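You operate a simulated robot arm through the tools that you are given. There is no shell and no other tool. Be economical: measure what you need, move in short steps, check, and stop when the job is done.

Carry out the task below with a simulated two-armed robot. There is one attempt and no reset: what you move stays moved.

JOB
Put the black custard pot and the red custard pot in the washing bowl.

Only the result counts: the job must be done as asked and must still hold three seconds after the hand-in. Knocking over, shifting, dropping, spilling or breaking anything else fails it.

ROBOT AND FRAMES
Two 7-joint arms with two-finger parallel grippers on one trunk, on a base that drives. Base frame: it is fixed to the floor where the robot stands at the start and does not move with it; the origin is under the middle of the robot, x ahead of it, y to its left, z up. Readings come in cm, rad, newtons and seconds.
The left shoulder is at the start at [6, 14.3, 94], the right one opposite. Places, roughly: washing bowl [-175, 0, 75]. Payload 1.57 kg a hand.
The TCP of each hand is the grasp point between the finger pads, 3 cm short of the fingertips. In the tool frame z runs along the fingers and y along their closing line. The gripper opens to 11 cm. The fingers are 2.4 cm wide and 1.2 cm thick; the gripper's body (4.8 by 11.2 cm) begins 7.8 cm behind the TCP.
Orientation is told as [roll, pitch, yaw] about the base's x, y, z axes, in that order, counted from this pose: with the fingers straight down and closing along the base's y, the tool's x points along the base's -x, its y along +y and its z along -z.

CONTROLS
- The arms move only by the tool servo_tool. It takes "left_targets", "right_targets" or both (then of equal length, played together; a hand with none holds still); each is a list of rows, each an object of numbers (a shift or turn left out is 0, a gripper value left out holds the last): "tx", "ty", "tz": the shift along the base's x, y, z in units of 50 mm (1.0 is 50 mm); "ax", "ay", "az": the turn, a rotation vector about the base's x, y, z in units of 5 degrees (1.0 is 5 degrees); "grip": the opening, from 0 (shut) to 1 (fully open). In form: [{"tx": .., "ty": .., "tz": .., "ax": .., "ay": .., "az": .., "grip": ..}, ...]. A call has 1 to 20 rows; each row shifts and turns the commanded pose from where the row before left it. A call with a number of a shift or a turn outside -1 to 1 is refused whole. Each row takes 0.2 s and may step no farther than 5 cm and 0.15 rad from the row before; otherwise, or with a gripper value out of range, the whole call is refused. A pose out of reach is approached as far as the arm can. The call stops where the force on the tool passes 40 N (or 10 N more than at its start, if that is more) or the arm is blocked; 0.2 s more then pass. The fingers move at their own pace (about 4.5 cm/s each) and stop on an object; they squeeze with about 43 N. The grip force told is the motor's: it shows also when the fingers shut on nothing. Time passes only in rows, and 0.2 s behind the last, so rows that do not move let the fingers close. It gives the time, the measured TCP pose, the force on the tool (base axes), the opening and the grip force at its end, in the units of the frame above (readings bear some noise).
- Cameras (640 x 400 px; columns grow to the right, rows downward): "scene" is now at [5.1, -0.63, 155.71]; the picture's right is [-0.09, -1.00, 0.00], its down [-0.69, 0.06, -0.72] and it looks along [0.72, -0.06, -0.69] (base axes); focal length 248 px, centre (320, 200). "left" rides on the left gripper at [7, -1.6, -14.1] in its tool frame; the picture's right is [0.23, 0.97, 0.00], its down [-0.86, 0.20, -0.48] and it looks along [-0.47, 0.11, 0.88] (tool axes); focal length 222 px, centre (320, 200). "right" rides on the right gripper at [7, 1.6, -14.1] in its tool frame; the picture's right is [-0.23, 0.97, 0.00], its down [-0.85, -0.20, -0.48] and it looks along [-0.47, -0.11, 0.88] (tool axes); focal length 222 px, centre (320, 200).
- camera(camera): a new picture of that camera. The clock stands still meanwhile.
- raise_lower(by): slides the trunk up (or, below 0, down) by that many cm; the arms and the scene camera ride with it, the base frame stays. It gives what a move gives, with no picture.
- steer(legs): drives the robot by 1 to 6 legs, each [ahead, left, turn to the left] in cm, cm and rad, along the robot's own axes; the way and the turn of a leg run together, so that a leg with both is an arc; at most 150 cm and 3.142 rad a leg. The arms and the cameras ride along, it lands a little off, and it stops where it bumps. It gives what a move gives.
- head_to(pan, tilt): turns the head with the scene camera to pan (to the left, within 1.501 rad either way) and tilt (down, from -0.506 to 1.204), counted from straight ahead of the robot. It gives what a move gives.
- locate(camera, pixels): for up to 12 pixels [column, row] of the newest picture of that camera ("zoom" is the newest enlarged one), the place [x, y, z] in the base frame of the surface seen there, good to about 0.3 cm. The clock stands still meanwhile.
- inspect(camera, box): a new picture of the part [left, top, right, bottom] of that camera's present view, enlarged. The clock stands still meanwhile.
- hand_in(): hands the job in; it is judged then, once.

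Work in short steps. Measure before you move; look again where a grasp or a placing could have gone wrong, and mend it. You have 80 turns and 70 pictures in all, those below and enlarged ones among them. Open the grippers and draw the arms clear of the work before you hand the job in, unless the task says otherwise; then end with one line.

The tools are called after "Request:" as name(argument=value, ...) on one line, values as JSON. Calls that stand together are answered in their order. servo_tool: Moves the arms, as the interface text tells. Its arguments: {"type":"object","properties":{"left_targets":{"type":"array","items":{"type":"object","properties":{"tx":{"type":"number"},"ty":{"type":"number"},"tz":{"type":"number"},"ax":{"type":"number"},"ay":{"type":"number"},"az":{"type":"number"},"grip":{"type":"number"}}}},"right_targets":{"type":"array","items":{"type":"object","properties":{"tx":{"type":"number"},"ty":{"type":"number"},"tz":{"type":"number"},"ax":{"type":"number"},"ay":{"type":"number"},"az":{"type":"number"},"grip":{"type":"number"}}}}},"required":[]} The other tools are called the same way: raise_lower (by) slides the trunk up or down; steer (legs) drives the base; head_to (pan, tilt) turns the head that bears the scene camera; camera (camera) takes a picture; locate (camera, pixels) gives the place of the surface under pixels of a picture; inspect (camera, box) takes an enlarged picture of a part of a camera's view; hand_in () hands the job in.

At the start:

```text
clock: 0.0
left_tool_pos: [44.88, 24.43, 105.24]
left_ee_rot: [-0.001, 0.0, -0.001]
left_ft_force: [-0.2, -0.2, 0.4]
left_opening: 11.01
left_grasp_force: 0.0
right_tool_pos: [54.13, -24.36, 109.63]
right_ee_rot: [0.0, -0.001, -0.001]
right_ft_force: [-0.4, -0.3, 0.0]
right_opening: 11.02
right_grasp_force: 0.0
trunk travel left (down, up): [-53.9, 5.1]
robot x, y, heading: [0.3, 0.31, -0.002]
head pan, tilt: [-0.089, 0.768]
```

scene: 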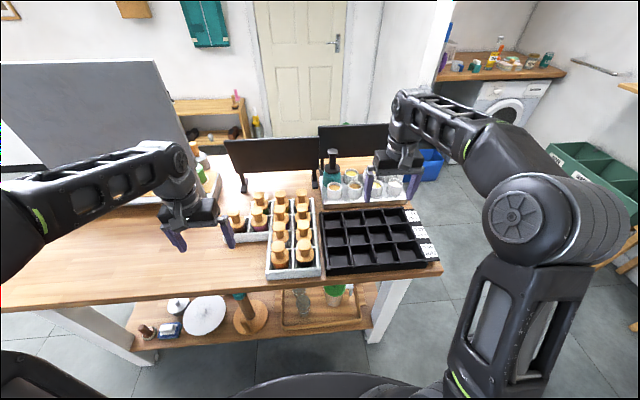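
right: 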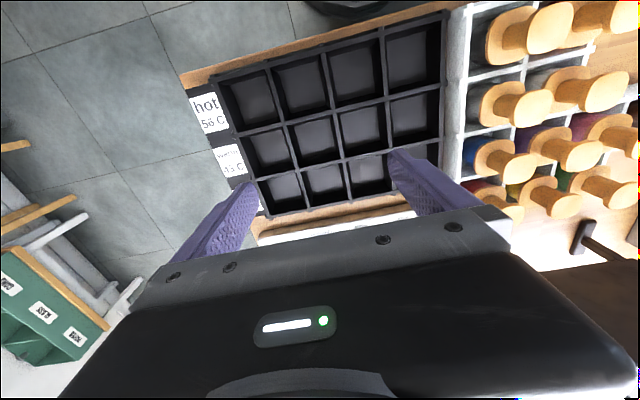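
left: 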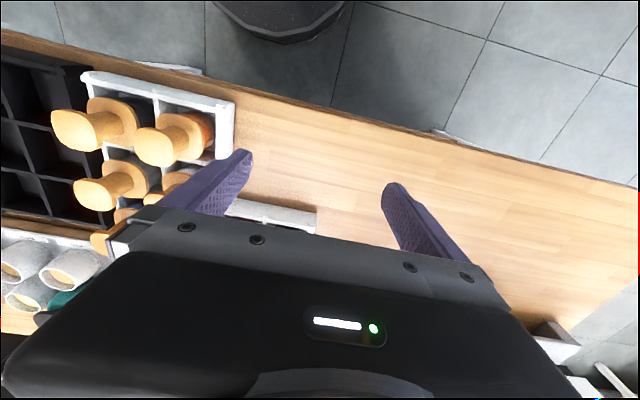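

The front table holds jars, stamps and trays; I don't see custard pots with certainty yet. I'll zoom in on the cups area and the far shelf.

Request:
inspect(camera="scene", box=[220, 120, 440, 290])

Request:
inspect(camera="scene", box=[430, 20, 640, 160])

```text
2.35 times, centred on (330, 205) of scene
```

zoom: 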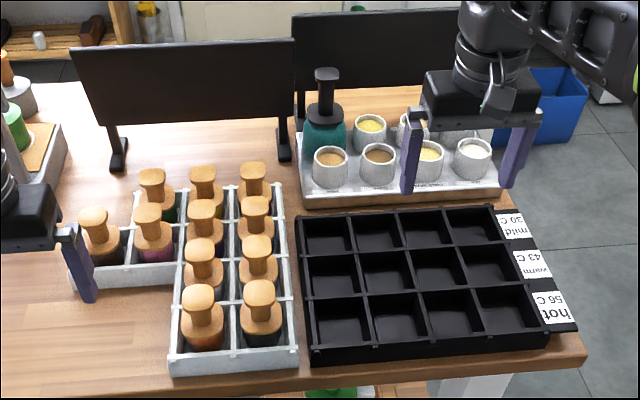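

```text
2.86 times, centred on (535, 90) of scene
```

zoom: 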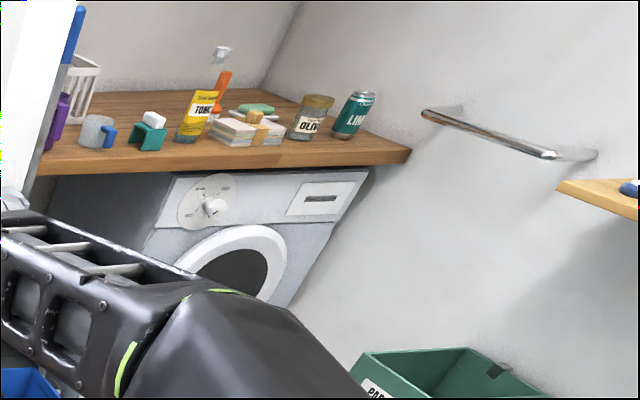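

I'll look around to the left and right by panning the head before driving.

Request:
head_to(pan=1.5, tilt=0.5)

Request:
camera(camera="scene")

Request:
head_to(pan=-1.5, tilt=0.5)

Request:
camera(camera="scene")

```text
clock: 1.7
left_tool_pos: [45.0, 24.46, 105.3]
left_ee_rot: [0.001, -0.001, -0.001]
left_ft_force: [-0.2, 0.1, 0.2]
left_opening: 11.0
left_grasp_force: 0.0
right_tool_pos: [53.99, -24.39, 109.67]
right_ee_rot: [0.0, 0.001, 0.001]
right_ft_force: [-0.1, 0.7, 0.6]
right_opening: 11.01
right_grasp_force: 0.0
trunk travel left (down, up): [-53.9, 5.1]
robot x, y, heading: [0.02, 0.01, 0.001]
head pan, tilt: [1.499, 0.499]
```

```text
64 pictures are left
```

scene: 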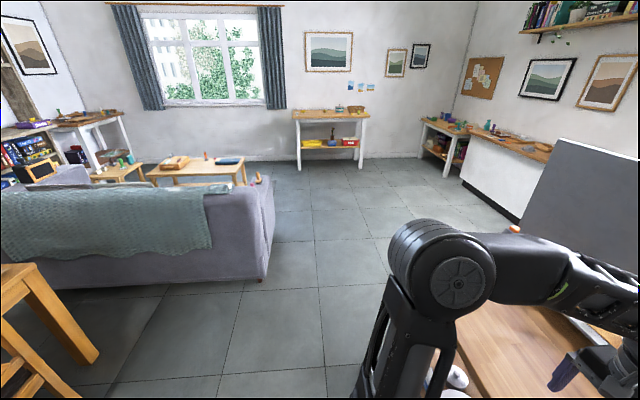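

```text
clock: 4.3
left_tool_pos: [44.9, 24.48, 105.33]
left_ee_rot: [0.002, 0.0, 0.0]
left_ft_force: [0.9, -0.1, 0.6]
left_opening: 11.0
left_grasp_force: 0.1
right_tool_pos: [54.04, -24.35, 109.46]
right_ee_rot: [0.0, 0.0, 0.001]
right_ft_force: [0.3, 0.0, 0.3]
right_opening: 11.03
right_grasp_force: 0.1
trunk travel left (down, up): [-53.9, 5.1]
robot x, y, heading: [-0.06, -0.34, 0.001]
head pan, tilt: [-1.499, 0.499]
```

```text
63 pictures are left
```

scene: 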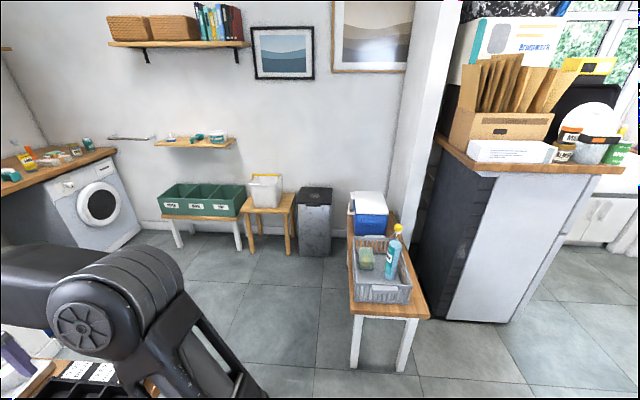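

Room mapped on both sides; the bowl is behind. I'll back away from the table and turn to the right to see it.

Request:
steer(legs=[[-30, 0, 0], [0, 0, -1.57]])

Request:
camera(camera="scene")

```text
clock: 10.1
left_tool_pos: [-4.34, -44.85, 105.25]
left_ee_rot: [0.0, 0.0, -1.565]
left_ft_force: [0.2, 0.1, -0.1]
left_opening: 10.96
left_grasp_force: 0.1
right_tool_pos: [-53.15, -54.18, 109.53]
right_ee_rot: [-0.001, 0.0, -1.565]
right_ft_force: [-0.4, -0.5, -0.1]
right_opening: 11.04
right_grasp_force: 0.1
trunk travel left (down, up): [-53.9, 5.1]
robot x, y, heading: [-28.96, -0.04, -1.563]
head pan, tilt: [-1.499, 0.499]
```

```text
62 pictures are left
```

scene: 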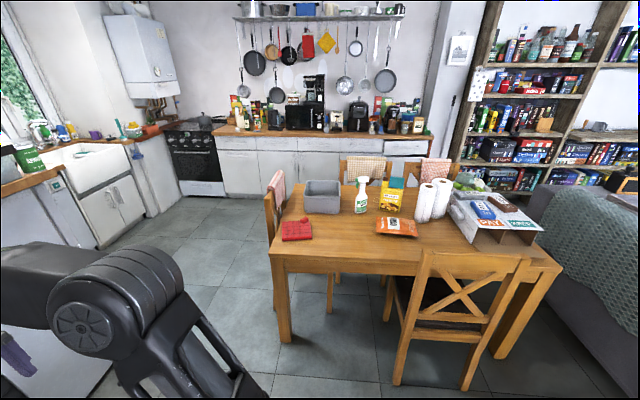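

The grey tub at (322,197) on the dining table is probably the washing bowl. I'll measure it and the table, and zoom in.

Request:
locate(camera="scene", pixels=[[322, 205], [305, 184], [340, 182], [304, 211], [341, 213], [297, 230], [395, 228], [283, 256], [285, 340], [361, 195], [545, 262], [450, 385]])

Request:
inspect(camera="scene", box=[260, 150, 560, 340])

Request:
inspect(camera="scene", box=[0, 80, 240, 230])

Request:
inspect(camera="scene", box=[220, 60, 440, 200])

```text
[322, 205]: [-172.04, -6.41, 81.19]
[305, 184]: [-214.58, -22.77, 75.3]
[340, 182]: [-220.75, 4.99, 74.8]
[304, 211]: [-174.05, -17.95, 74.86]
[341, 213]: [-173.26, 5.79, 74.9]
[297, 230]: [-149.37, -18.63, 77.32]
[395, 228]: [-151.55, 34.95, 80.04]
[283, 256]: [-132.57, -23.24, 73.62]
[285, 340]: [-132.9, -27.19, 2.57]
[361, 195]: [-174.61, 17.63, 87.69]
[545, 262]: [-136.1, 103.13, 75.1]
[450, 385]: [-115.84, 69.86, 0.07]
```

```text
2.11 times, centred on (410, 245) of scene
```

zoom: 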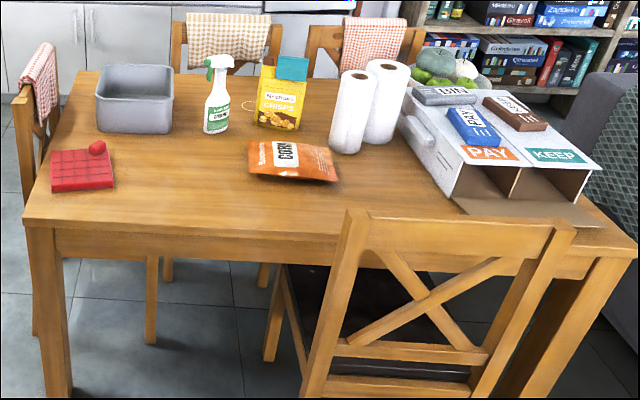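

```text
2.67 times, centred on (120, 155) of scene
```

zoom: 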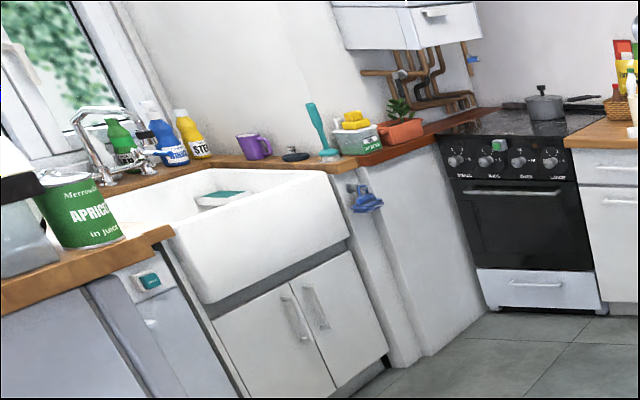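

```text
2.86 times, centred on (330, 130) of scene
```

zoom: 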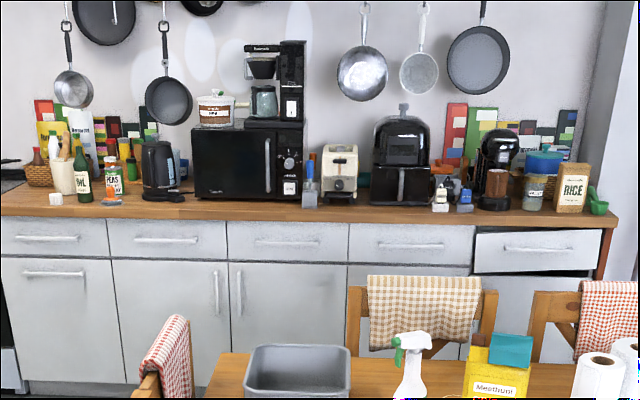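

The bowl is the grey tub near [-181,-6]. No pots there, so they're likely the stoppered jars on the front table; I'll go back and look close.

Request:
steer(legs=[[0, 0, 1.57], [25, 0, 0]])

Request:
head_to(pan=0.0, tilt=0.8)

Request:
inspect(camera="scene", box=[220, 120, 380, 240])

Request:
inspect(camera="scene", box=[0, 100, 240, 250])

Request:
inspect(camera="right", box=[400, 0, 640, 240])

```text
clock: 15.7
left_tool_pos: [40.17, 25.35, 105.3]
left_ee_rot: [-0.001, 0.002, 0.014]
left_ft_force: [0.0, -1.1, -0.3]
left_opening: 10.99
left_grasp_force: 0.0
right_tool_pos: [50.12, -23.32, 109.63]
right_ee_rot: [0.001, -0.001, 0.015]
right_ft_force: [-0.6, 0.0, -0.5]
right_opening: 11.01
right_grasp_force: 0.1
trunk travel left (down, up): [-53.9, 5.1]
robot x, y, heading: [-4.32, 0.1, 0.013]
head pan, tilt: [-1.499, 0.499]
```

```text
clock: 17.3
left_tool_pos: [40.21, 25.36, 105.37]
left_ee_rot: [0.001, -0.002, 0.013]
left_ft_force: [0.9, 0.1, -0.9]
left_opening: 10.99
left_grasp_force: 0.1
right_tool_pos: [50.03, -23.24, 109.56]
right_ee_rot: [0.0, 0.0, 0.014]
right_ft_force: [-0.4, 0.3, 0.0]
right_opening: 11.0
right_grasp_force: 0.1
trunk travel left (down, up): [-53.9, 5.1]
robot x, y, heading: [-4.11, 0.09, 0.014]
head pan, tilt: [0.0, 0.799]
```

```text
3.33 times, centred on (300, 180) of scene
```

zoom: 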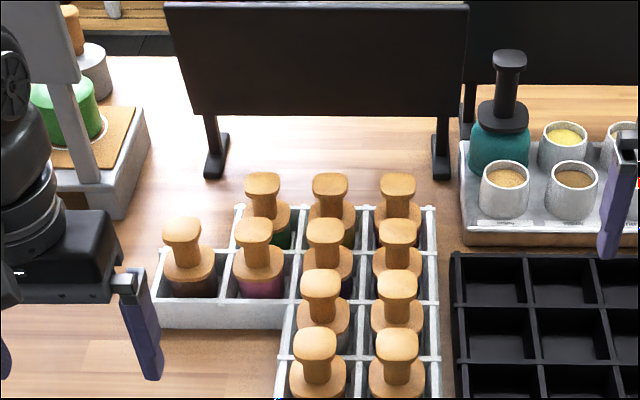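

```text
2.67 times, centred on (120, 175) of scene
```

zoom: 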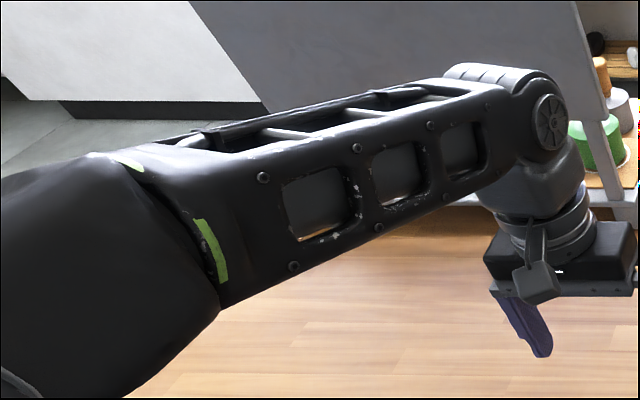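

```text
1.67 times, centred on (520, 120) of right
```

zoom: 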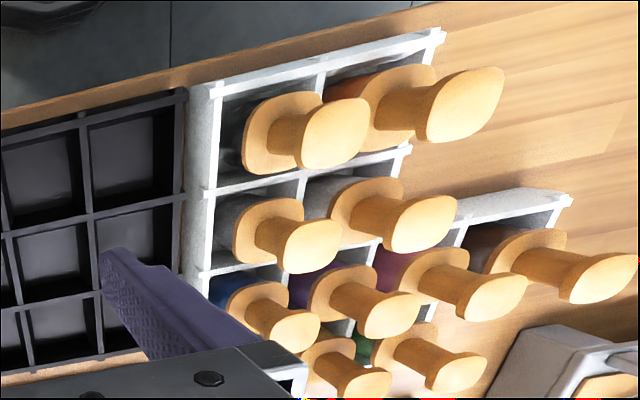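

Pots with wooden lids have body colours barely visible. I'll zoom further on the racks and at the objects behind the panel and on the cup tray.

Request:
inspect(camera="scene", box=[255, 155, 335, 205])

Request:
inspect(camera="scene", box=[280, 185, 344, 250])

Request:
locate(camera="scene", pixels=[[265, 180], [285, 185], [288, 168], [303, 168], [319, 168], [301, 180], [320, 180], [300, 193], [320, 193], [299, 207], [319, 207]])

```text
8.00 times, centred on (295, 180) of scene
```

zoom: 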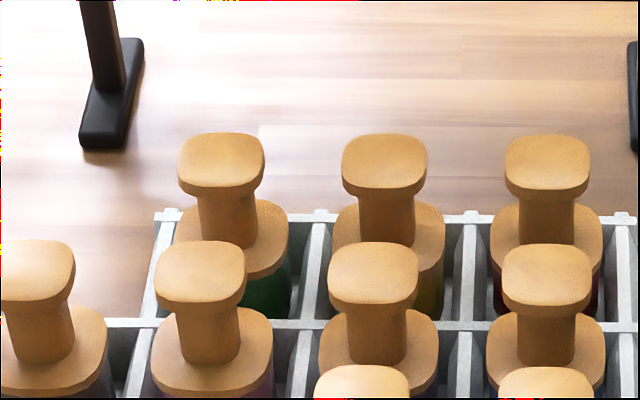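

```text
6.15 times, centred on (312, 218) of scene
```

zoom: 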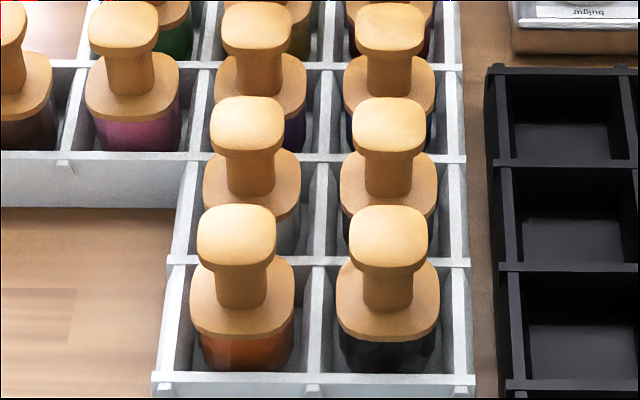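

```text
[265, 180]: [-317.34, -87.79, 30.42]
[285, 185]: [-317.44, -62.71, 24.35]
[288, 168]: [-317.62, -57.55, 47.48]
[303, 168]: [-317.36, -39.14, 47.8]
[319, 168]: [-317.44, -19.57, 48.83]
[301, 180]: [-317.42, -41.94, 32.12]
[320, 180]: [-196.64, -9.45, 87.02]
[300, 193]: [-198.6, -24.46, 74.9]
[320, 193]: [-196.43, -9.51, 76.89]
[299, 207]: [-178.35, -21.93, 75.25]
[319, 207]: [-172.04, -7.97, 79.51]
```

Label on the cup tray reads "bulgur". I'll take a fresh scene picture and zoom on the labels and on the objects behind the left panel.

Request:
camera(camera="scene")

Request:
inspect(camera="scene", box=[330, 140, 430, 200])

Request:
inspect(camera="scene", box=[170, 80, 270, 170])

```text
53 pictures are left
```

scene: 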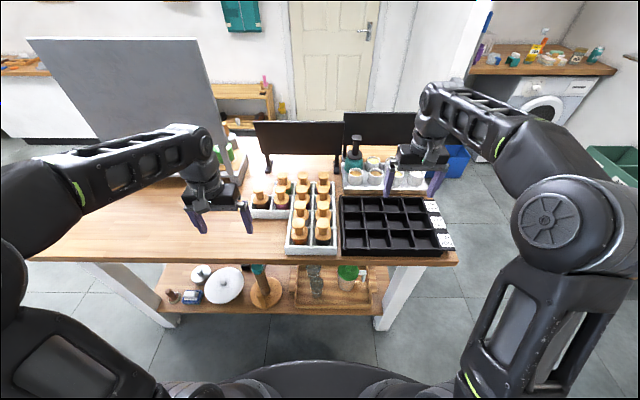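

```text
6.40 times, centred on (380, 170) of scene
```

zoom: 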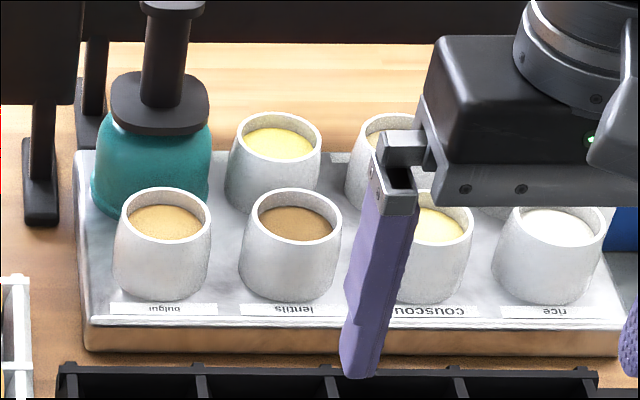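

```text
4.44 times, centred on (220, 125) of scene
```

zoom: 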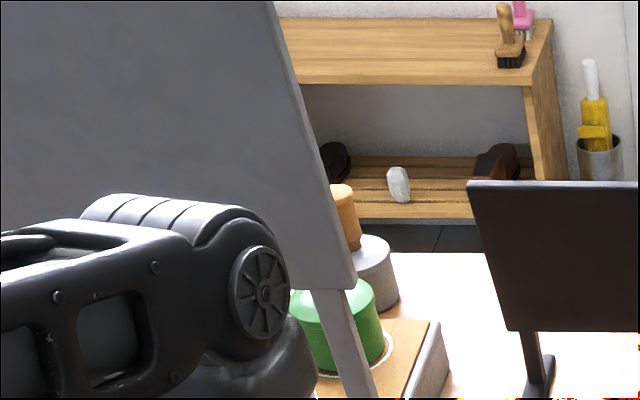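

Labels face the far side and the panels' fronts too, so there may be information there. I'll measure the table edges for a drive around.

Request:
locate(camera="scene", pixels=[[450, 258], [40, 255], [228, 170], [468, 130], [440, 160], [330, 125], [385, 120], [200, 100], [600, 230], [255, 130], [450, 180], [335, 155]])

Request:
head_to(pan=-0.6, tilt=0.6)

Request:
camera(camera="scene")

```text
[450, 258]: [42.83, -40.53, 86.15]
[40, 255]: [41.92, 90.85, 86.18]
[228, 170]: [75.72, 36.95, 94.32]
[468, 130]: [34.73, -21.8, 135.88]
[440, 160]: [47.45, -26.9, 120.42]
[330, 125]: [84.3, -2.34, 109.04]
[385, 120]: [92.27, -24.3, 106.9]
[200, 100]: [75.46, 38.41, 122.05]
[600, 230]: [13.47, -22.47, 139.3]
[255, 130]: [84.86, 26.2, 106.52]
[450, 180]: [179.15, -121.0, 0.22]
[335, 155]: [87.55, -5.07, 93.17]
```

```text
clock: 18.3
left_tool_pos: [40.19, 25.28, 105.24]
left_ee_rot: [-0.002, 0.001, 0.014]
left_ft_force: [0.3, -0.1, 0.7]
left_opening: 10.99
left_grasp_force: 0.1
right_tool_pos: [50.01, -23.33, 109.64]
right_ee_rot: [0.0, 0.0, 0.015]
right_ft_force: [0.1, 0.5, 0.0]
right_opening: 11.02
right_grasp_force: 0.1
trunk travel left (down, up): [-53.9, 5.1]
robot x, y, heading: [-4.43, 0.15, 0.012]
head pan, tilt: [-0.6, 0.6]
```

```text
50 pictures are left
```

scene: 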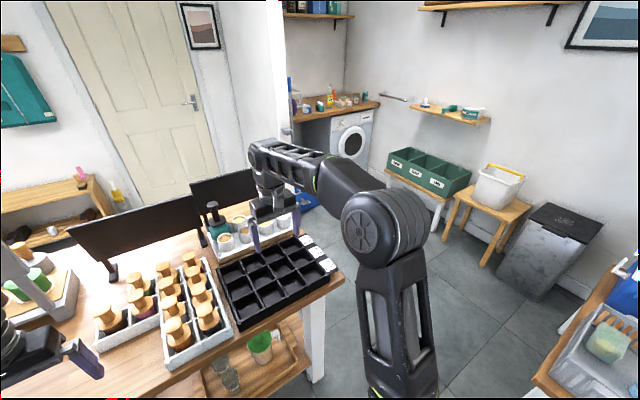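

I'll locate obstacles to the right to plan a drive around the table's right end.

Request:
locate(camera="scene", pixels=[[308, 205], [300, 118], [380, 104], [395, 175], [440, 195], [485, 205], [510, 290], [315, 325], [535, 380], [460, 260], [110, 205], [220, 170]])

```text
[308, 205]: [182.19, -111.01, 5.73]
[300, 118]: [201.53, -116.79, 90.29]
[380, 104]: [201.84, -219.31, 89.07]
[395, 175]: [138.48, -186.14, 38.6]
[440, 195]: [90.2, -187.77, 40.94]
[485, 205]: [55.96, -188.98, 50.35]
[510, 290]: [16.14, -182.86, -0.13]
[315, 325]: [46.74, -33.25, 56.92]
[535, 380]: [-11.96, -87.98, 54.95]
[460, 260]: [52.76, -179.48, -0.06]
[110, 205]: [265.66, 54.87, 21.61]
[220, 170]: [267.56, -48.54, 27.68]
```

Left route looks wider. I'll back off slightly, go left past the table end (y≈92), forward, and look at the table's far side.

Request:
steer(legs=[[-8, 0, 0], [0, 145, 0]])

Request:
head_to(pan=-0.4, tilt=0.5)

Request:
camera(camera="scene")

```text
clock: 25.5
left_tool_pos: [29.72, 162.71, 105.27]
left_ee_rot: [0.001, -0.001, 0.079]
left_ft_force: [-0.8, 0.0, 0.5]
left_opening: 10.99
left_grasp_force: 0.0
right_tool_pos: [42.7, 114.8, 109.61]
right_ee_rot: [0.001, 0.001, 0.081]
right_ft_force: [-0.1, 0.1, 0.0]
right_opening: 10.99
right_grasp_force: 0.1
trunk travel left (down, up): [-53.9, 5.1]
robot x, y, heading: [-13.02, 134.66, 0.084]
head pan, tilt: [-0.6, 0.6]
stopped in leg 2: the robot was blocked; the commanded pose is now the measured one
```

```text
clock: 26.3
left_tool_pos: [29.62, 162.7, 105.2]
left_ee_rot: [0.001, 0.002, 0.078]
left_ft_force: [-0.9, -0.8, 0.7]
left_opening: 10.98
left_grasp_force: 0.0
right_tool_pos: [42.68, 114.63, 109.55]
right_ee_rot: [0.002, 0.001, 0.081]
right_ft_force: [-0.9, -0.9, 0.6]
right_opening: 11.02
right_grasp_force: 0.1
trunk travel left (down, up): [-53.9, 5.1]
robot x, y, heading: [-13.04, 134.81, 0.075]
head pan, tilt: [-0.4, 0.499]
```

```text
49 pictures are left
```

scene: 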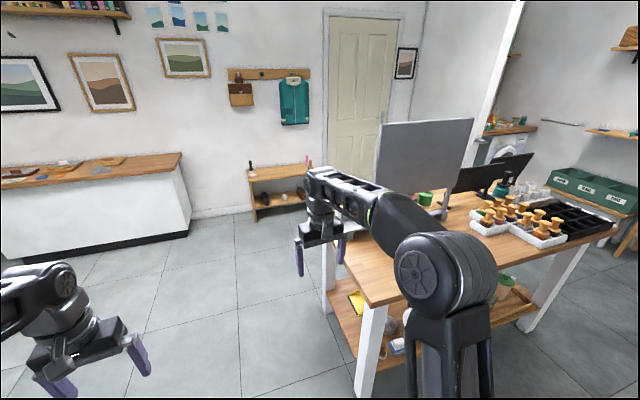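

Bumped (likely the sofa) but clear ahead. Forward now along the table's left end.

Request:
steer(legs=[[140, 8, 0]])

Request:
head_to(pan=-1.5, tilt=0.5)

Request:
camera(camera="scene")

```text
clock: 33.2
left_tool_pos: [167.46, 182.98, 105.32]
left_ee_rot: [0.001, 0.001, 0.091]
left_ft_force: [0.0, -0.3, -0.4]
left_opening: 11.0
left_grasp_force: 0.0
right_tool_pos: [181.04, 135.29, 109.61]
right_ee_rot: [0.0, -0.002, 0.092]
right_ft_force: [0.4, 0.2, 0.2]
right_opening: 11.0
right_grasp_force: 0.1
trunk travel left (down, up): [-53.9, 5.1]
robot x, y, heading: [125.21, 154.61, 0.091]
head pan, tilt: [-0.4, 0.499]
```

```text
clock: 34.6
left_tool_pos: [167.38, 183.1, 105.24]
left_ee_rot: [0.001, 0.0, 0.091]
left_ft_force: [-0.7, 0.3, -0.1]
left_opening: 10.97
left_grasp_force: 0.1
right_tool_pos: [180.87, 135.21, 109.58]
right_ee_rot: [0.001, -0.002, 0.092]
right_ft_force: [-0.2, -0.4, 0.1]
right_opening: 11.0
right_grasp_force: 0.0
trunk travel left (down, up): [-53.9, 5.1]
robot x, y, heading: [124.92, 154.24, 0.092]
head pan, tilt: [-1.499, 0.499]
```

```text
48 pictures are left
```

scene: 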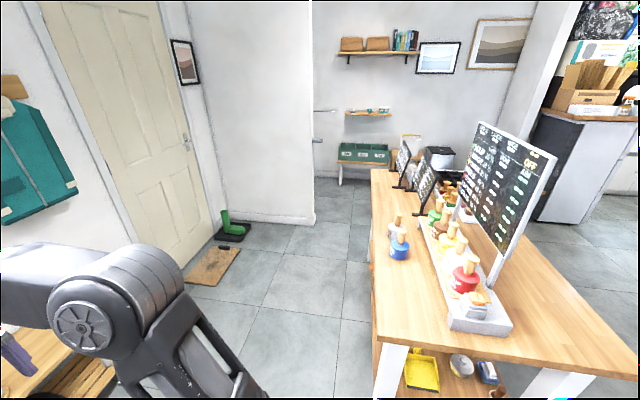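

The panels are menu boards with writing. Zooming in on them and on the pots in front.

Request:
inspect(camera="scene", box=[450, 110, 570, 260])

Request:
inspect(camera="scene", box=[370, 130, 530, 340])

```text
2.67 times, centred on (510, 185) of scene
```

zoom: 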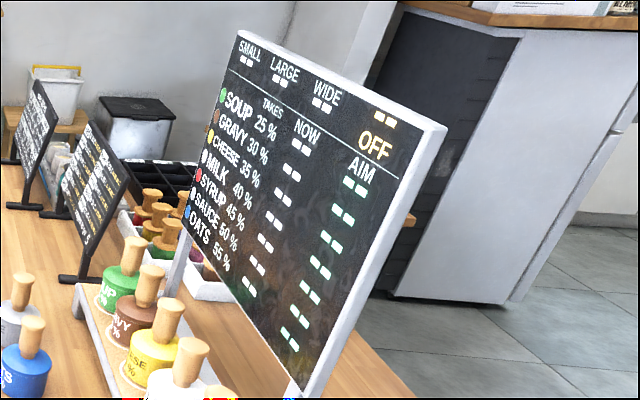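

```text
1.90 times, centred on (450, 235) of scene
```

zoom: 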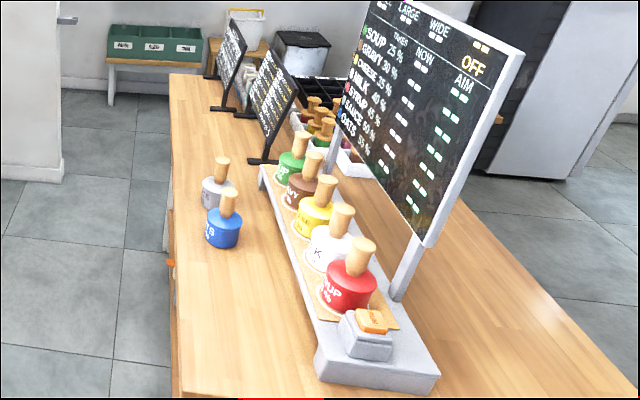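

Other boards are on the right. I'll go further around the far side and face the table to read them.

Request:
steer(legs=[[45, 0, 0], [0, -70, 0], [0, 0, -1.6]])

Request:
head_to(pan=-0.9, tilt=0.6)

Request:
camera(camera="scene")

```text
clock: 44.6
left_tool_pos: [202.32, 45.82, 105.25]
left_ee_rot: [-0.001, 0.001, -1.525]
left_ft_force: [0.8, 0.2, -1.2]
left_opening: 10.98
left_grasp_force: 0.0
right_tool_pos: [153.78, 34.34, 109.56]
right_ee_rot: [0.0, -0.001, -1.526]
right_ft_force: [0.2, 0.1, 0.1]
right_opening: 11.02
right_grasp_force: 0.0
trunk travel left (down, up): [-53.9, 5.1]
robot x, y, heading: [175.76, 89.27, -1.524]
head pan, tilt: [-1.499, 0.499]
```

```text
clock: 45.6
left_tool_pos: [202.36, 45.73, 105.34]
left_ee_rot: [0.002, 0.0, -1.525]
left_ft_force: [0.5, 0.2, -0.1]
left_opening: 10.99
left_grasp_force: 0.1
right_tool_pos: [154.01, 34.46, 109.54]
right_ee_rot: [0.001, 0.0, -1.525]
right_ft_force: [-0.6, -0.9, 0.6]
right_opening: 10.99
right_grasp_force: 0.1
trunk travel left (down, up): [-53.9, 5.1]
robot x, y, heading: [176.0, 89.56, -1.523]
head pan, tilt: [-0.901, 0.6]
```

```text
45 pictures are left
```

scene: 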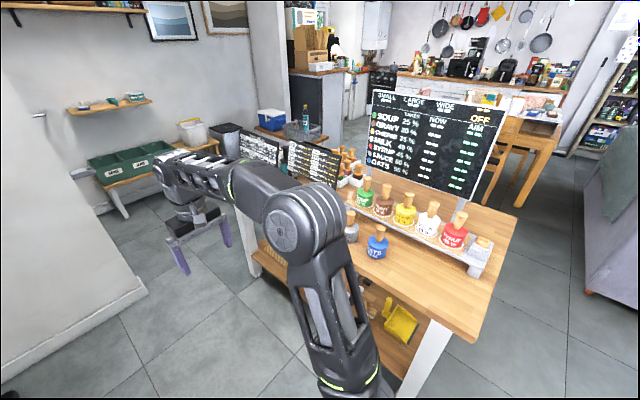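

Boards at (258,147) and (313,162) are visible; zooming on them and on the labelled pots.

Request:
inspect(camera="scene", box=[235, 125, 355, 200])

Request:
inspect(camera="scene", box=[340, 80, 510, 190])

Request:
inspect(camera="scene", box=[330, 165, 510, 290])

```text
5.33 times, centred on (295, 162) of scene
```

zoom: 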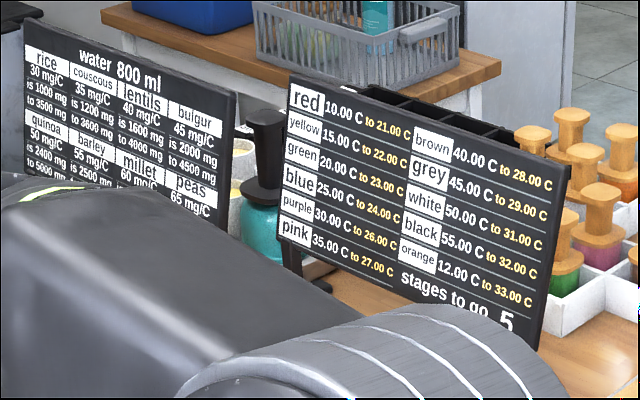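

```text
3.64 times, centred on (425, 135) of scene
```

zoom: 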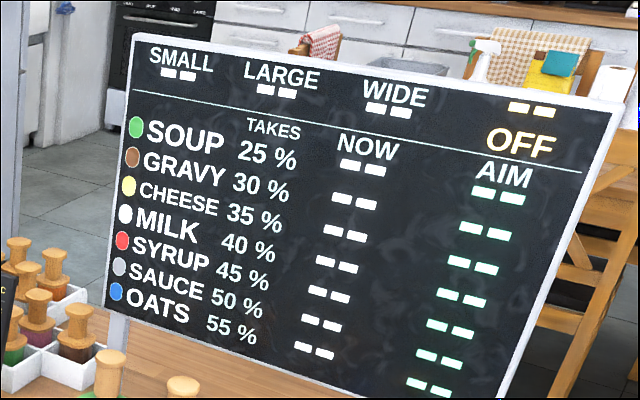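

```text
3.20 times, centred on (420, 228) of scene
```

zoom: 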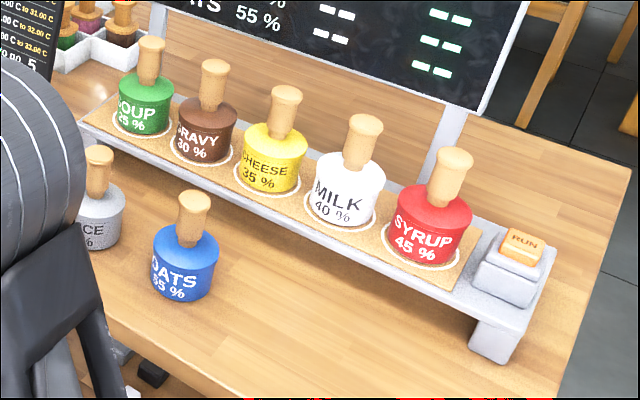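

The rack holds 11 colour-coded "custard" pots (board: red … orange); red SYRUP in front of the left board isn't a custard pot. I drive back around to the rack side.

Request:
steer(legs=[[0, 0, 1.523], [0, 60, 0], [-100, 0, 0], [-85, -25, 0], [0, -125, 0]])

Request:
head_to(pan=0.0, tilt=0.8)

Request:
camera(camera="scene")

```text
clock: 67.8
left_tool_pos: [32.14, 22.86, 105.28]
left_ee_rot: [0.0, 0.0, -0.007]
left_ft_force: [0.6, 0.3, 0.0]
left_opening: 11.01
left_grasp_force: 0.1
right_tool_pos: [40.92, -25.95, 109.54]
right_ee_rot: [-0.001, 0.0, -0.005]
right_ft_force: [-0.2, 0.5, 0.4]
right_opening: 11.02
right_grasp_force: 0.0
trunk travel left (down, up): [-53.9, 5.1]
robot x, y, heading: [-12.73, -1.22, -0.005]
head pan, tilt: [-0.901, 0.6]
```

```text
clock: 69.0
left_tool_pos: [32.06, 22.94, 105.33]
left_ee_rot: [0.001, -0.001, -0.006]
left_ft_force: [0.2, 0.0, -0.2]
left_opening: 11.0
left_grasp_force: 0.0
right_tool_pos: [40.95, -25.91, 109.7]
right_ee_rot: [-0.001, 0.0, -0.006]
right_ft_force: [-0.5, 0.3, 0.2]
right_opening: 11.02
right_grasp_force: 0.0
trunk travel left (down, up): [-53.9, 5.1]
robot x, y, heading: [-12.67, -1.0, -0.003]
head pan, tilt: [0.0, 0.799]
```

```text
41 pictures are left
```

scene: 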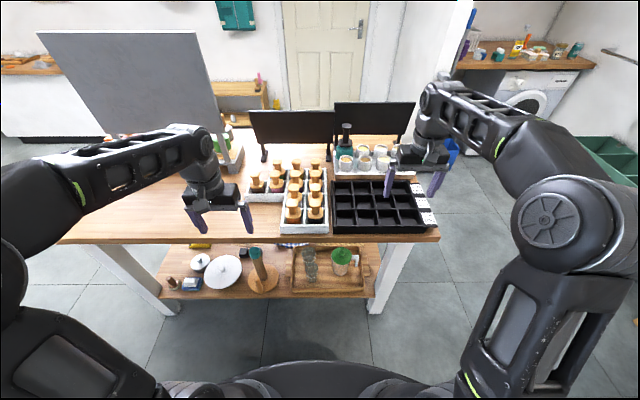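

Zooming on the rack at (300,195) from this lower angle to identify colours.

Request:
inspect(camera="scene", box=[240, 155, 340, 240])

Request:
camera(camera="right")

Request:
camera(camera="left")

```text
4.71 times, centred on (290, 198) of scene
```

zoom: 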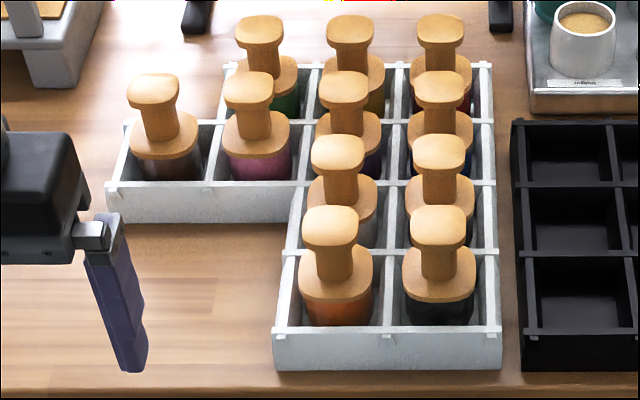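

```text
39 pictures are left
```

right: 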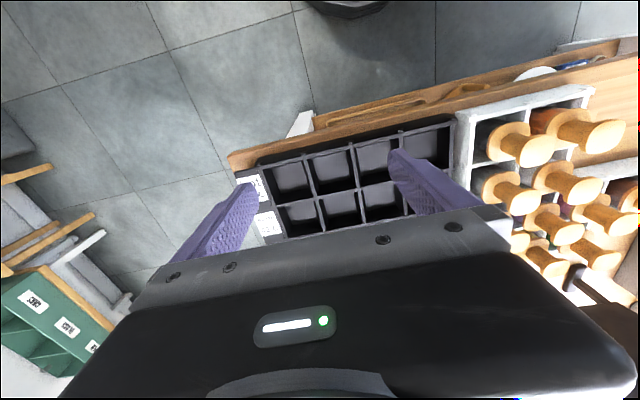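

```text
38 pictures are left
```

left: 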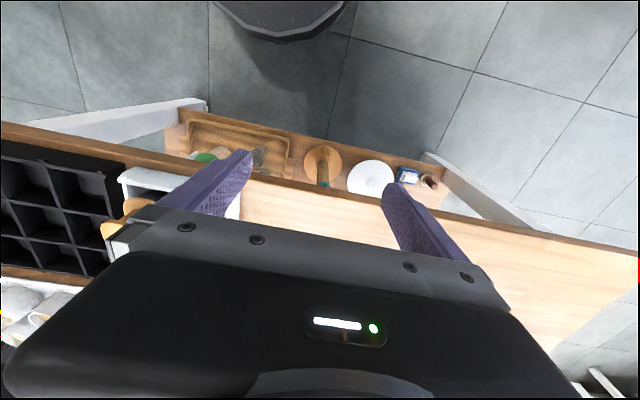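

Front-right pot looks black, back-right dark red; third-row-right unclear. Zooming tight.

Request:
inspect(camera="scene", box=[300, 165, 345, 195])

Request:
inspect(camera="scene", box=[280, 185, 345, 230])

Request:
inspect(camera="right", box=[450, 80, 640, 200])

Request:
locate(camera="scene", pixels=[[333, 203], [333, 216], [333, 230], [333, 166], [315, 168], [315, 189], [281, 234], [330, 233], [256, 173], [333, 184], [333, 194], [345, 162]])

```text
13.33 times, centred on (322, 180) of scene
```

zoom: 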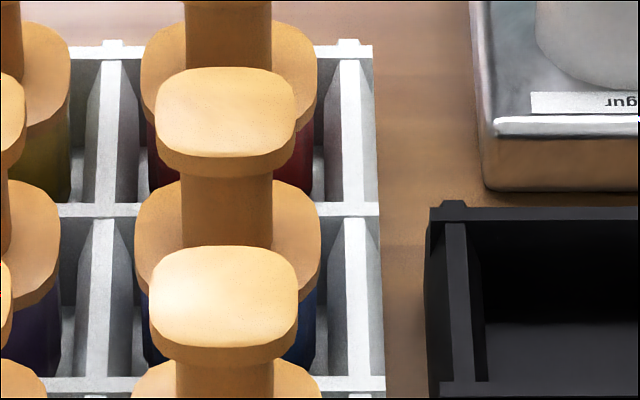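

```text
8.89 times, centred on (312, 208) of scene
```

zoom: 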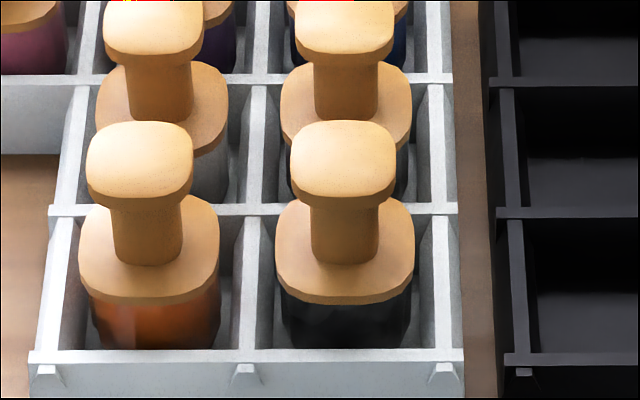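

```text
3.33 times, centred on (545, 140) of right
```

zoom: 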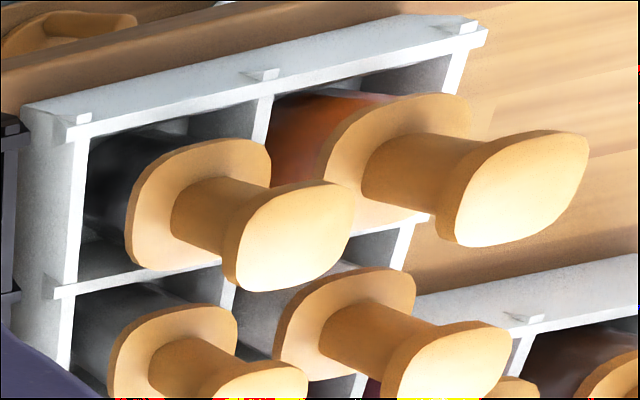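

```text
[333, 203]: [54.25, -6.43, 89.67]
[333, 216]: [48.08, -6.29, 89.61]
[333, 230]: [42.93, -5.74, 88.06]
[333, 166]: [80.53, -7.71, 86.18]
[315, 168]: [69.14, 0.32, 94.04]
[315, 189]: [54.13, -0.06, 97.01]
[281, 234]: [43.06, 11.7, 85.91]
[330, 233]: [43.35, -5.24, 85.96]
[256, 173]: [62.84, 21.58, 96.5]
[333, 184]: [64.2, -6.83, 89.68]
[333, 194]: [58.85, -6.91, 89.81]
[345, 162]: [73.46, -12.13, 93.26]
```

FR pot seems blackest; I'll verify with the hand camera. Drive ahead 15 cm, then measure knob positions.

Request:
steer(legs=[[15, 0, 0]])

Request:
camera(camera="scene")

Request:
inspect(camera="scene", box=[245, 150, 355, 260])

```text
clock: 70.4
left_tool_pos: [47.45, 22.75, 105.23]
left_ee_rot: [0.0, 0.0, -0.01]
left_ft_force: [0.1, -0.1, -0.9]
left_opening: 11.0
left_grasp_force: 0.2
right_tool_pos: [56.16, -26.06, 109.42]
right_ee_rot: [0.0, 0.0, -0.008]
right_ft_force: [-0.2, 0.3, -0.3]
right_opening: 11.0
right_grasp_force: 0.0
trunk travel left (down, up): [-53.9, 5.1]
robot x, y, heading: [2.11, -1.34, -0.007]
head pan, tilt: [0.0, 0.799]
```

```text
34 pictures are left
```

scene: 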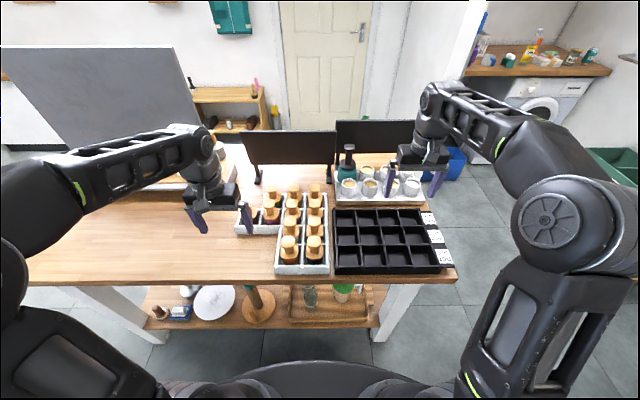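

```text
3.64 times, centred on (300, 205) of scene
```

zoom: 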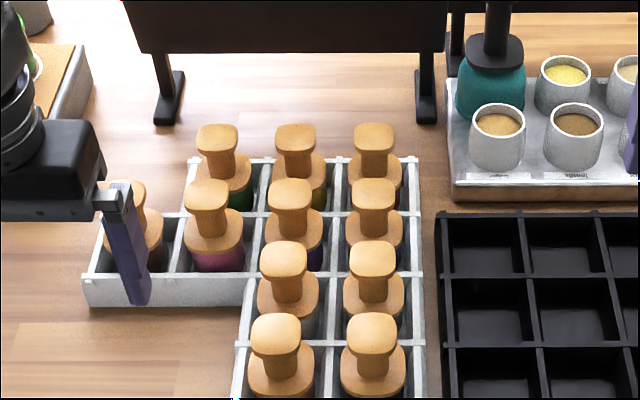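

Measuring knob tops, lids, and rim points in the zoom.

Request:
locate(camera="zoom", pixels=[[371, 335], [346, 335], [396, 335], [371, 316], [372, 376], [352, 377], [373, 136], [354, 136], [393, 136], [373, 164], [372, 258], [275, 335]])

Request:
locate(camera="zoom", pixels=[[424, 340], [240, 340], [410, 160], [330, 342], [373, 192], [294, 138], [285, 258], [364, 168], [384, 168], [373, 148], [371, 351], [392, 376]])

```text
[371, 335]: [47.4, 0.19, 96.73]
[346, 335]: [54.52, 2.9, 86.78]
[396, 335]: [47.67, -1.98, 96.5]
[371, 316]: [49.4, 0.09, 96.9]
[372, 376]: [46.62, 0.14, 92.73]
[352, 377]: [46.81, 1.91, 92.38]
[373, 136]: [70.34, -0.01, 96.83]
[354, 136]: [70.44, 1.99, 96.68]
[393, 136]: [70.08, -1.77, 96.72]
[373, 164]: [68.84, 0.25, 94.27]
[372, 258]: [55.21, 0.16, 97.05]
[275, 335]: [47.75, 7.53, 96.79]
```

```text
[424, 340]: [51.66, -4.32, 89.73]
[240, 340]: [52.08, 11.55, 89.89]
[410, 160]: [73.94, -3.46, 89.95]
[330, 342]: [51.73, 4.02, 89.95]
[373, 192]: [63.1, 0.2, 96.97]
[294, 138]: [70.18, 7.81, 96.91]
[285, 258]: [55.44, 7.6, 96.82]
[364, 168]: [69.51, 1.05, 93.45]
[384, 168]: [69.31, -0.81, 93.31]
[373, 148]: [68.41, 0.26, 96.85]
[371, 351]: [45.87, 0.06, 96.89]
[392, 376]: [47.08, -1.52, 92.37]
```

Rack grid is clear: black pot candidate (front right) knob at (47.7, 0.1, top 96.9), red (back right) at (70.2, 0.1). Move right hand above the front-right pot with a 6.5 cm opening, left hand away.

Request:
servo_tool(right_targets=[{"tx": -0.242, "ty": 0.748, "tz": -0.097, "grip": 0.59}, {"tx": -0.242, "ty": 0.748, "tz": -0.097}, {"tx": -0.242, "ty": 0.748, "tz": -0.097}, {"tx": -0.242, "ty": 0.748, "tz": -0.097}, {"tx": -0.242, "ty": 0.748, "tz": -0.097}, {"tx": -0.242, "ty": 0.748, "tz": -0.097}, {"tx": -0.242, "ty": 0.748, "tz": -0.097}], left_targets=[{"ty": 0.3}, {"ty": 0.3}, {"ty": 0.3}, {"ty": 0.3}, {"ty": 0.3}, {"ty": 0.3}, {"ty": 0.2}])

Request:
camera(camera="right")

```text
clock: 72.0
left_tool_pos: [47.42, 32.96, 105.26]
left_ee_rot: [-0.001, 0.001, -0.007]
left_ft_force: [-0.7, 0.3, 0.0]
left_opening: 10.98
left_grasp_force: 0.0
right_tool_pos: [47.53, 0.17, 106.02]
right_ee_rot: [-0.002, -0.001, -0.008]
right_ft_force: [0.2, -0.5, -0.4]
right_opening: 6.48
right_grasp_force: 0.0
trunk travel left (down, up): [-53.9, 5.1]
robot x, y, heading: [2.05, -1.64, -0.01]
head pan, tilt: [0.0, 0.799]
```

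```text
32 pictures are left
```

right: 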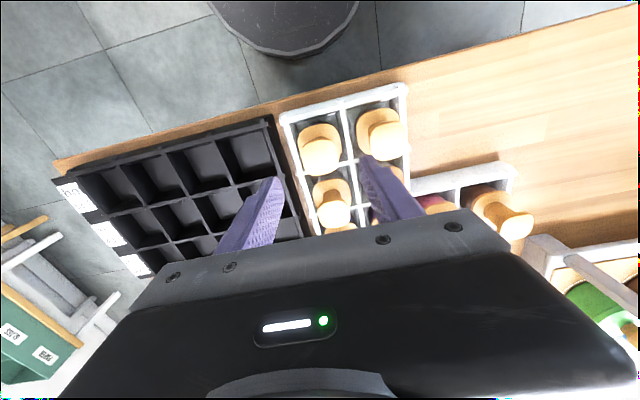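

Front-right pot appears at (320,148), directly below the TCP as expected. Zoom on its body and neighbours for colour check.

Request:
inspect(camera="right", box=[270, 80, 430, 240])

```text
2.50 times, centred on (350, 160) of right
```

zoom: 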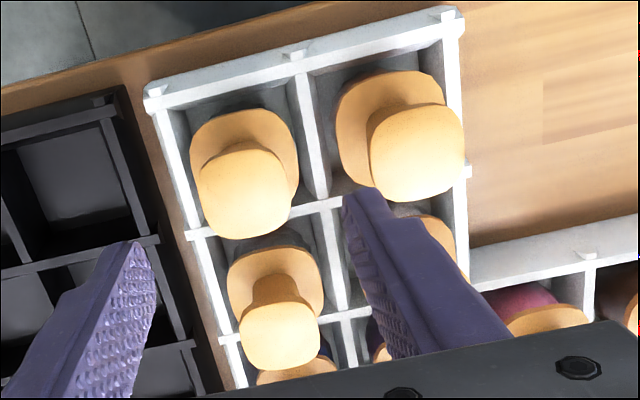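

Not decisive; lifting will show its body. Descend to TCP z≈96.2 and close.

Request:
servo_tool(right_targets=[{"tz": -0.6, "tx": 0.03}, {"tz": -0.6}, {"tz": -0.4}, {"tz": -0.36}, {"grip": 0}, {"grip": 0}, {"grip": 0}, {"grip": 0}])

```text
clock: 73.8
left_tool_pos: [47.46, 32.79, 105.13]
left_ee_rot: [0.001, 0.001, -0.009]
left_ft_force: [0.6, -0.6, 0.7]
left_opening: 11.0
left_grasp_force: 0.0
right_tool_pos: [47.7, 0.09, 96.15]
right_ee_rot: [0.001, 0.0, -0.01]
right_ft_force: [0.1, 0.2, 0.5]
right_opening: 3.83
right_grasp_force: 35.7
trunk travel left (down, up): [-53.9, 5.1]
robot x, y, heading: [2.53, -1.09, -0.01]
head pan, tilt: [0.0, 0.799]
```

Gripped at 3.83 cm. Lift gently 4 cm, hold, then lift on to 12 cm.

Request:
servo_tool(right_targets=[{"tz": 0.3}, {"tz": 0.3}, {"tz": 0.3}, {"tz": 0.4}, {"tz": 0.4}, {"tz": 0.4}, {"tz": 0.4}, {}])

Request:
camera(camera="scene")

Request:
inspect(camera="scene", box=[240, 130, 400, 270])

```text
clock: 75.6
left_tool_pos: [47.33, 32.79, 105.16]
left_ee_rot: [0.0, -0.001, -0.006]
left_ft_force: [0.7, -0.4, 0.8]
left_opening: 11.01
left_grasp_force: 0.0
right_tool_pos: [47.89, -0.06, 108.77]
right_ee_rot: [0.0, -0.002, -0.009]
right_ft_force: [0.3, -0.7, -1.3]
right_opening: 3.84
right_grasp_force: 43.8
trunk travel left (down, up): [-53.9, 5.1]
robot x, y, heading: [2.18, -1.25, -0.011]
head pan, tilt: [0.0, 0.799]
```

```text
30 pictures are left
```

scene: 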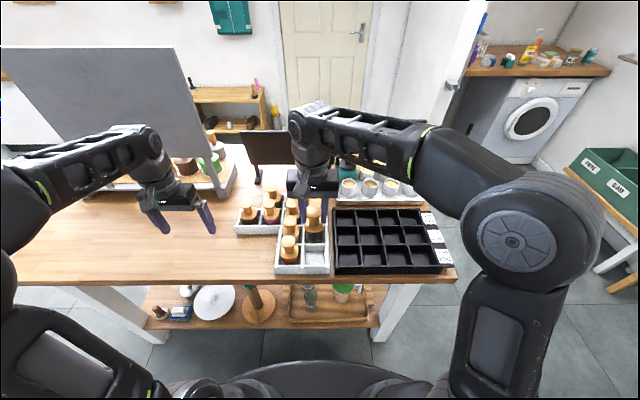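

```text
2.86 times, centred on (320, 200) of scene
```

zoom: 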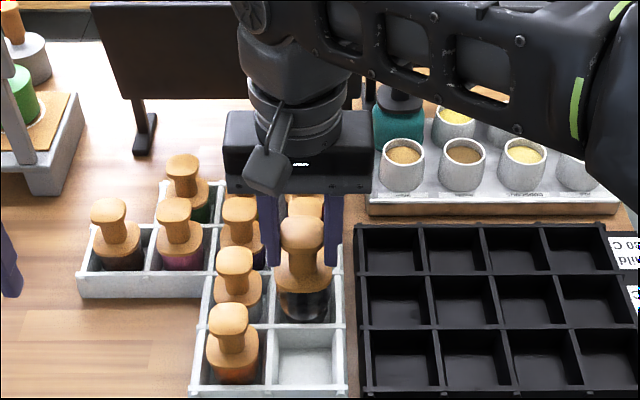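

The lifted pot looks black. Carry it up and aside to the right, then compare with the remaining pots.

Request:
servo_tool(right_targets=[{"tz": 0.5}, {"tz": 0.5}, {"ty": -0.6}, {"ty": -0.8}, {"ty": -0.8}, {"ty": -0.8}, {"ty": -0.8}, {"ty": -0.8}, {"ty": -0.6}, {}])

Request:
inspect(camera="scene", box=[270, 170, 350, 280])

Request:
inspect(camera="scene", box=[360, 130, 500, 230])

```text
clock: 77.8
left_tool_pos: [47.4, 32.69, 105.2]
left_ee_rot: [-0.001, 0.0, -0.009]
left_ft_force: [0.8, -0.1, -0.3]
left_opening: 11.01
left_grasp_force: 0.1
right_tool_pos: [47.87, -25.9, 111.45]
right_ee_rot: [0.0, 0.001, -0.009]
right_ft_force: [-1.1, -0.5, -1.7]
right_opening: 3.82
right_grasp_force: 43.1
right hand out of reach, approached as far as the arm can: row 2
trunk travel left (down, up): [-53.9, 5.1]
robot x, y, heading: [1.98, -1.6, -0.009]
head pan, tilt: [0.0, 0.799]
```

```text
3.64 times, centred on (310, 225) of scene
```

zoom: 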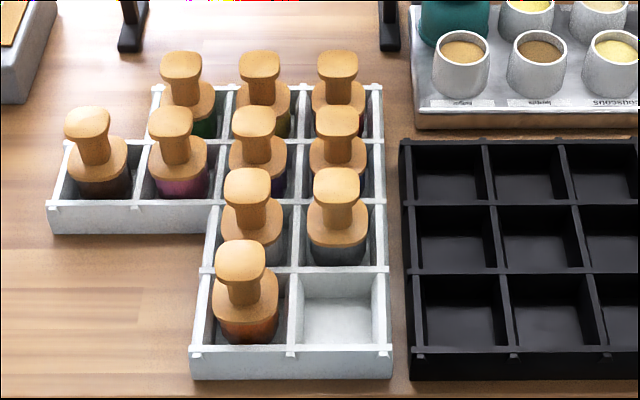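

```text
4.00 times, centred on (430, 180) of scene
```

zoom: 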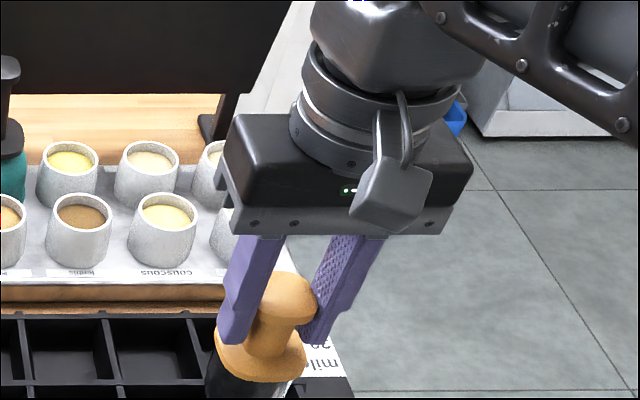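

Remaining third-row pots are grey and white, so the held one is the black. Now drive 5 cm ahead so the left hand reaches the red pot comfortably.

Request:
steer(legs=[[5, 0, 0]])

Request:
camera(camera="scene")

```text
clock: 78.7
left_tool_pos: [52.45, 32.8, 105.12]
left_ee_rot: [-0.003, 0.002, -0.009]
left_ft_force: [0.9, -0.7, 0.0]
left_opening: 11.02
left_grasp_force: 0.1
right_tool_pos: [53.06, -25.83, 111.18]
right_ee_rot: [0.001, 0.003, -0.008]
right_ft_force: [0.9, -0.5, -2.3]
right_opening: 3.82
right_grasp_force: 43.5
trunk travel left (down, up): [-53.9, 5.1]
robot x, y, heading: [7.2, -1.29, -0.007]
head pan, tilt: [0.0, 0.799]
```

```text
26 pictures are left
```

scene: 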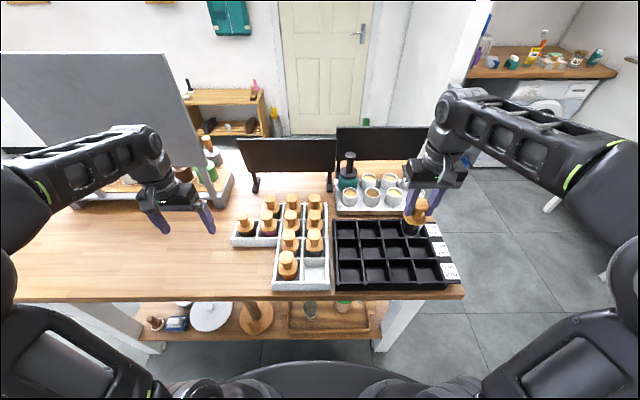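

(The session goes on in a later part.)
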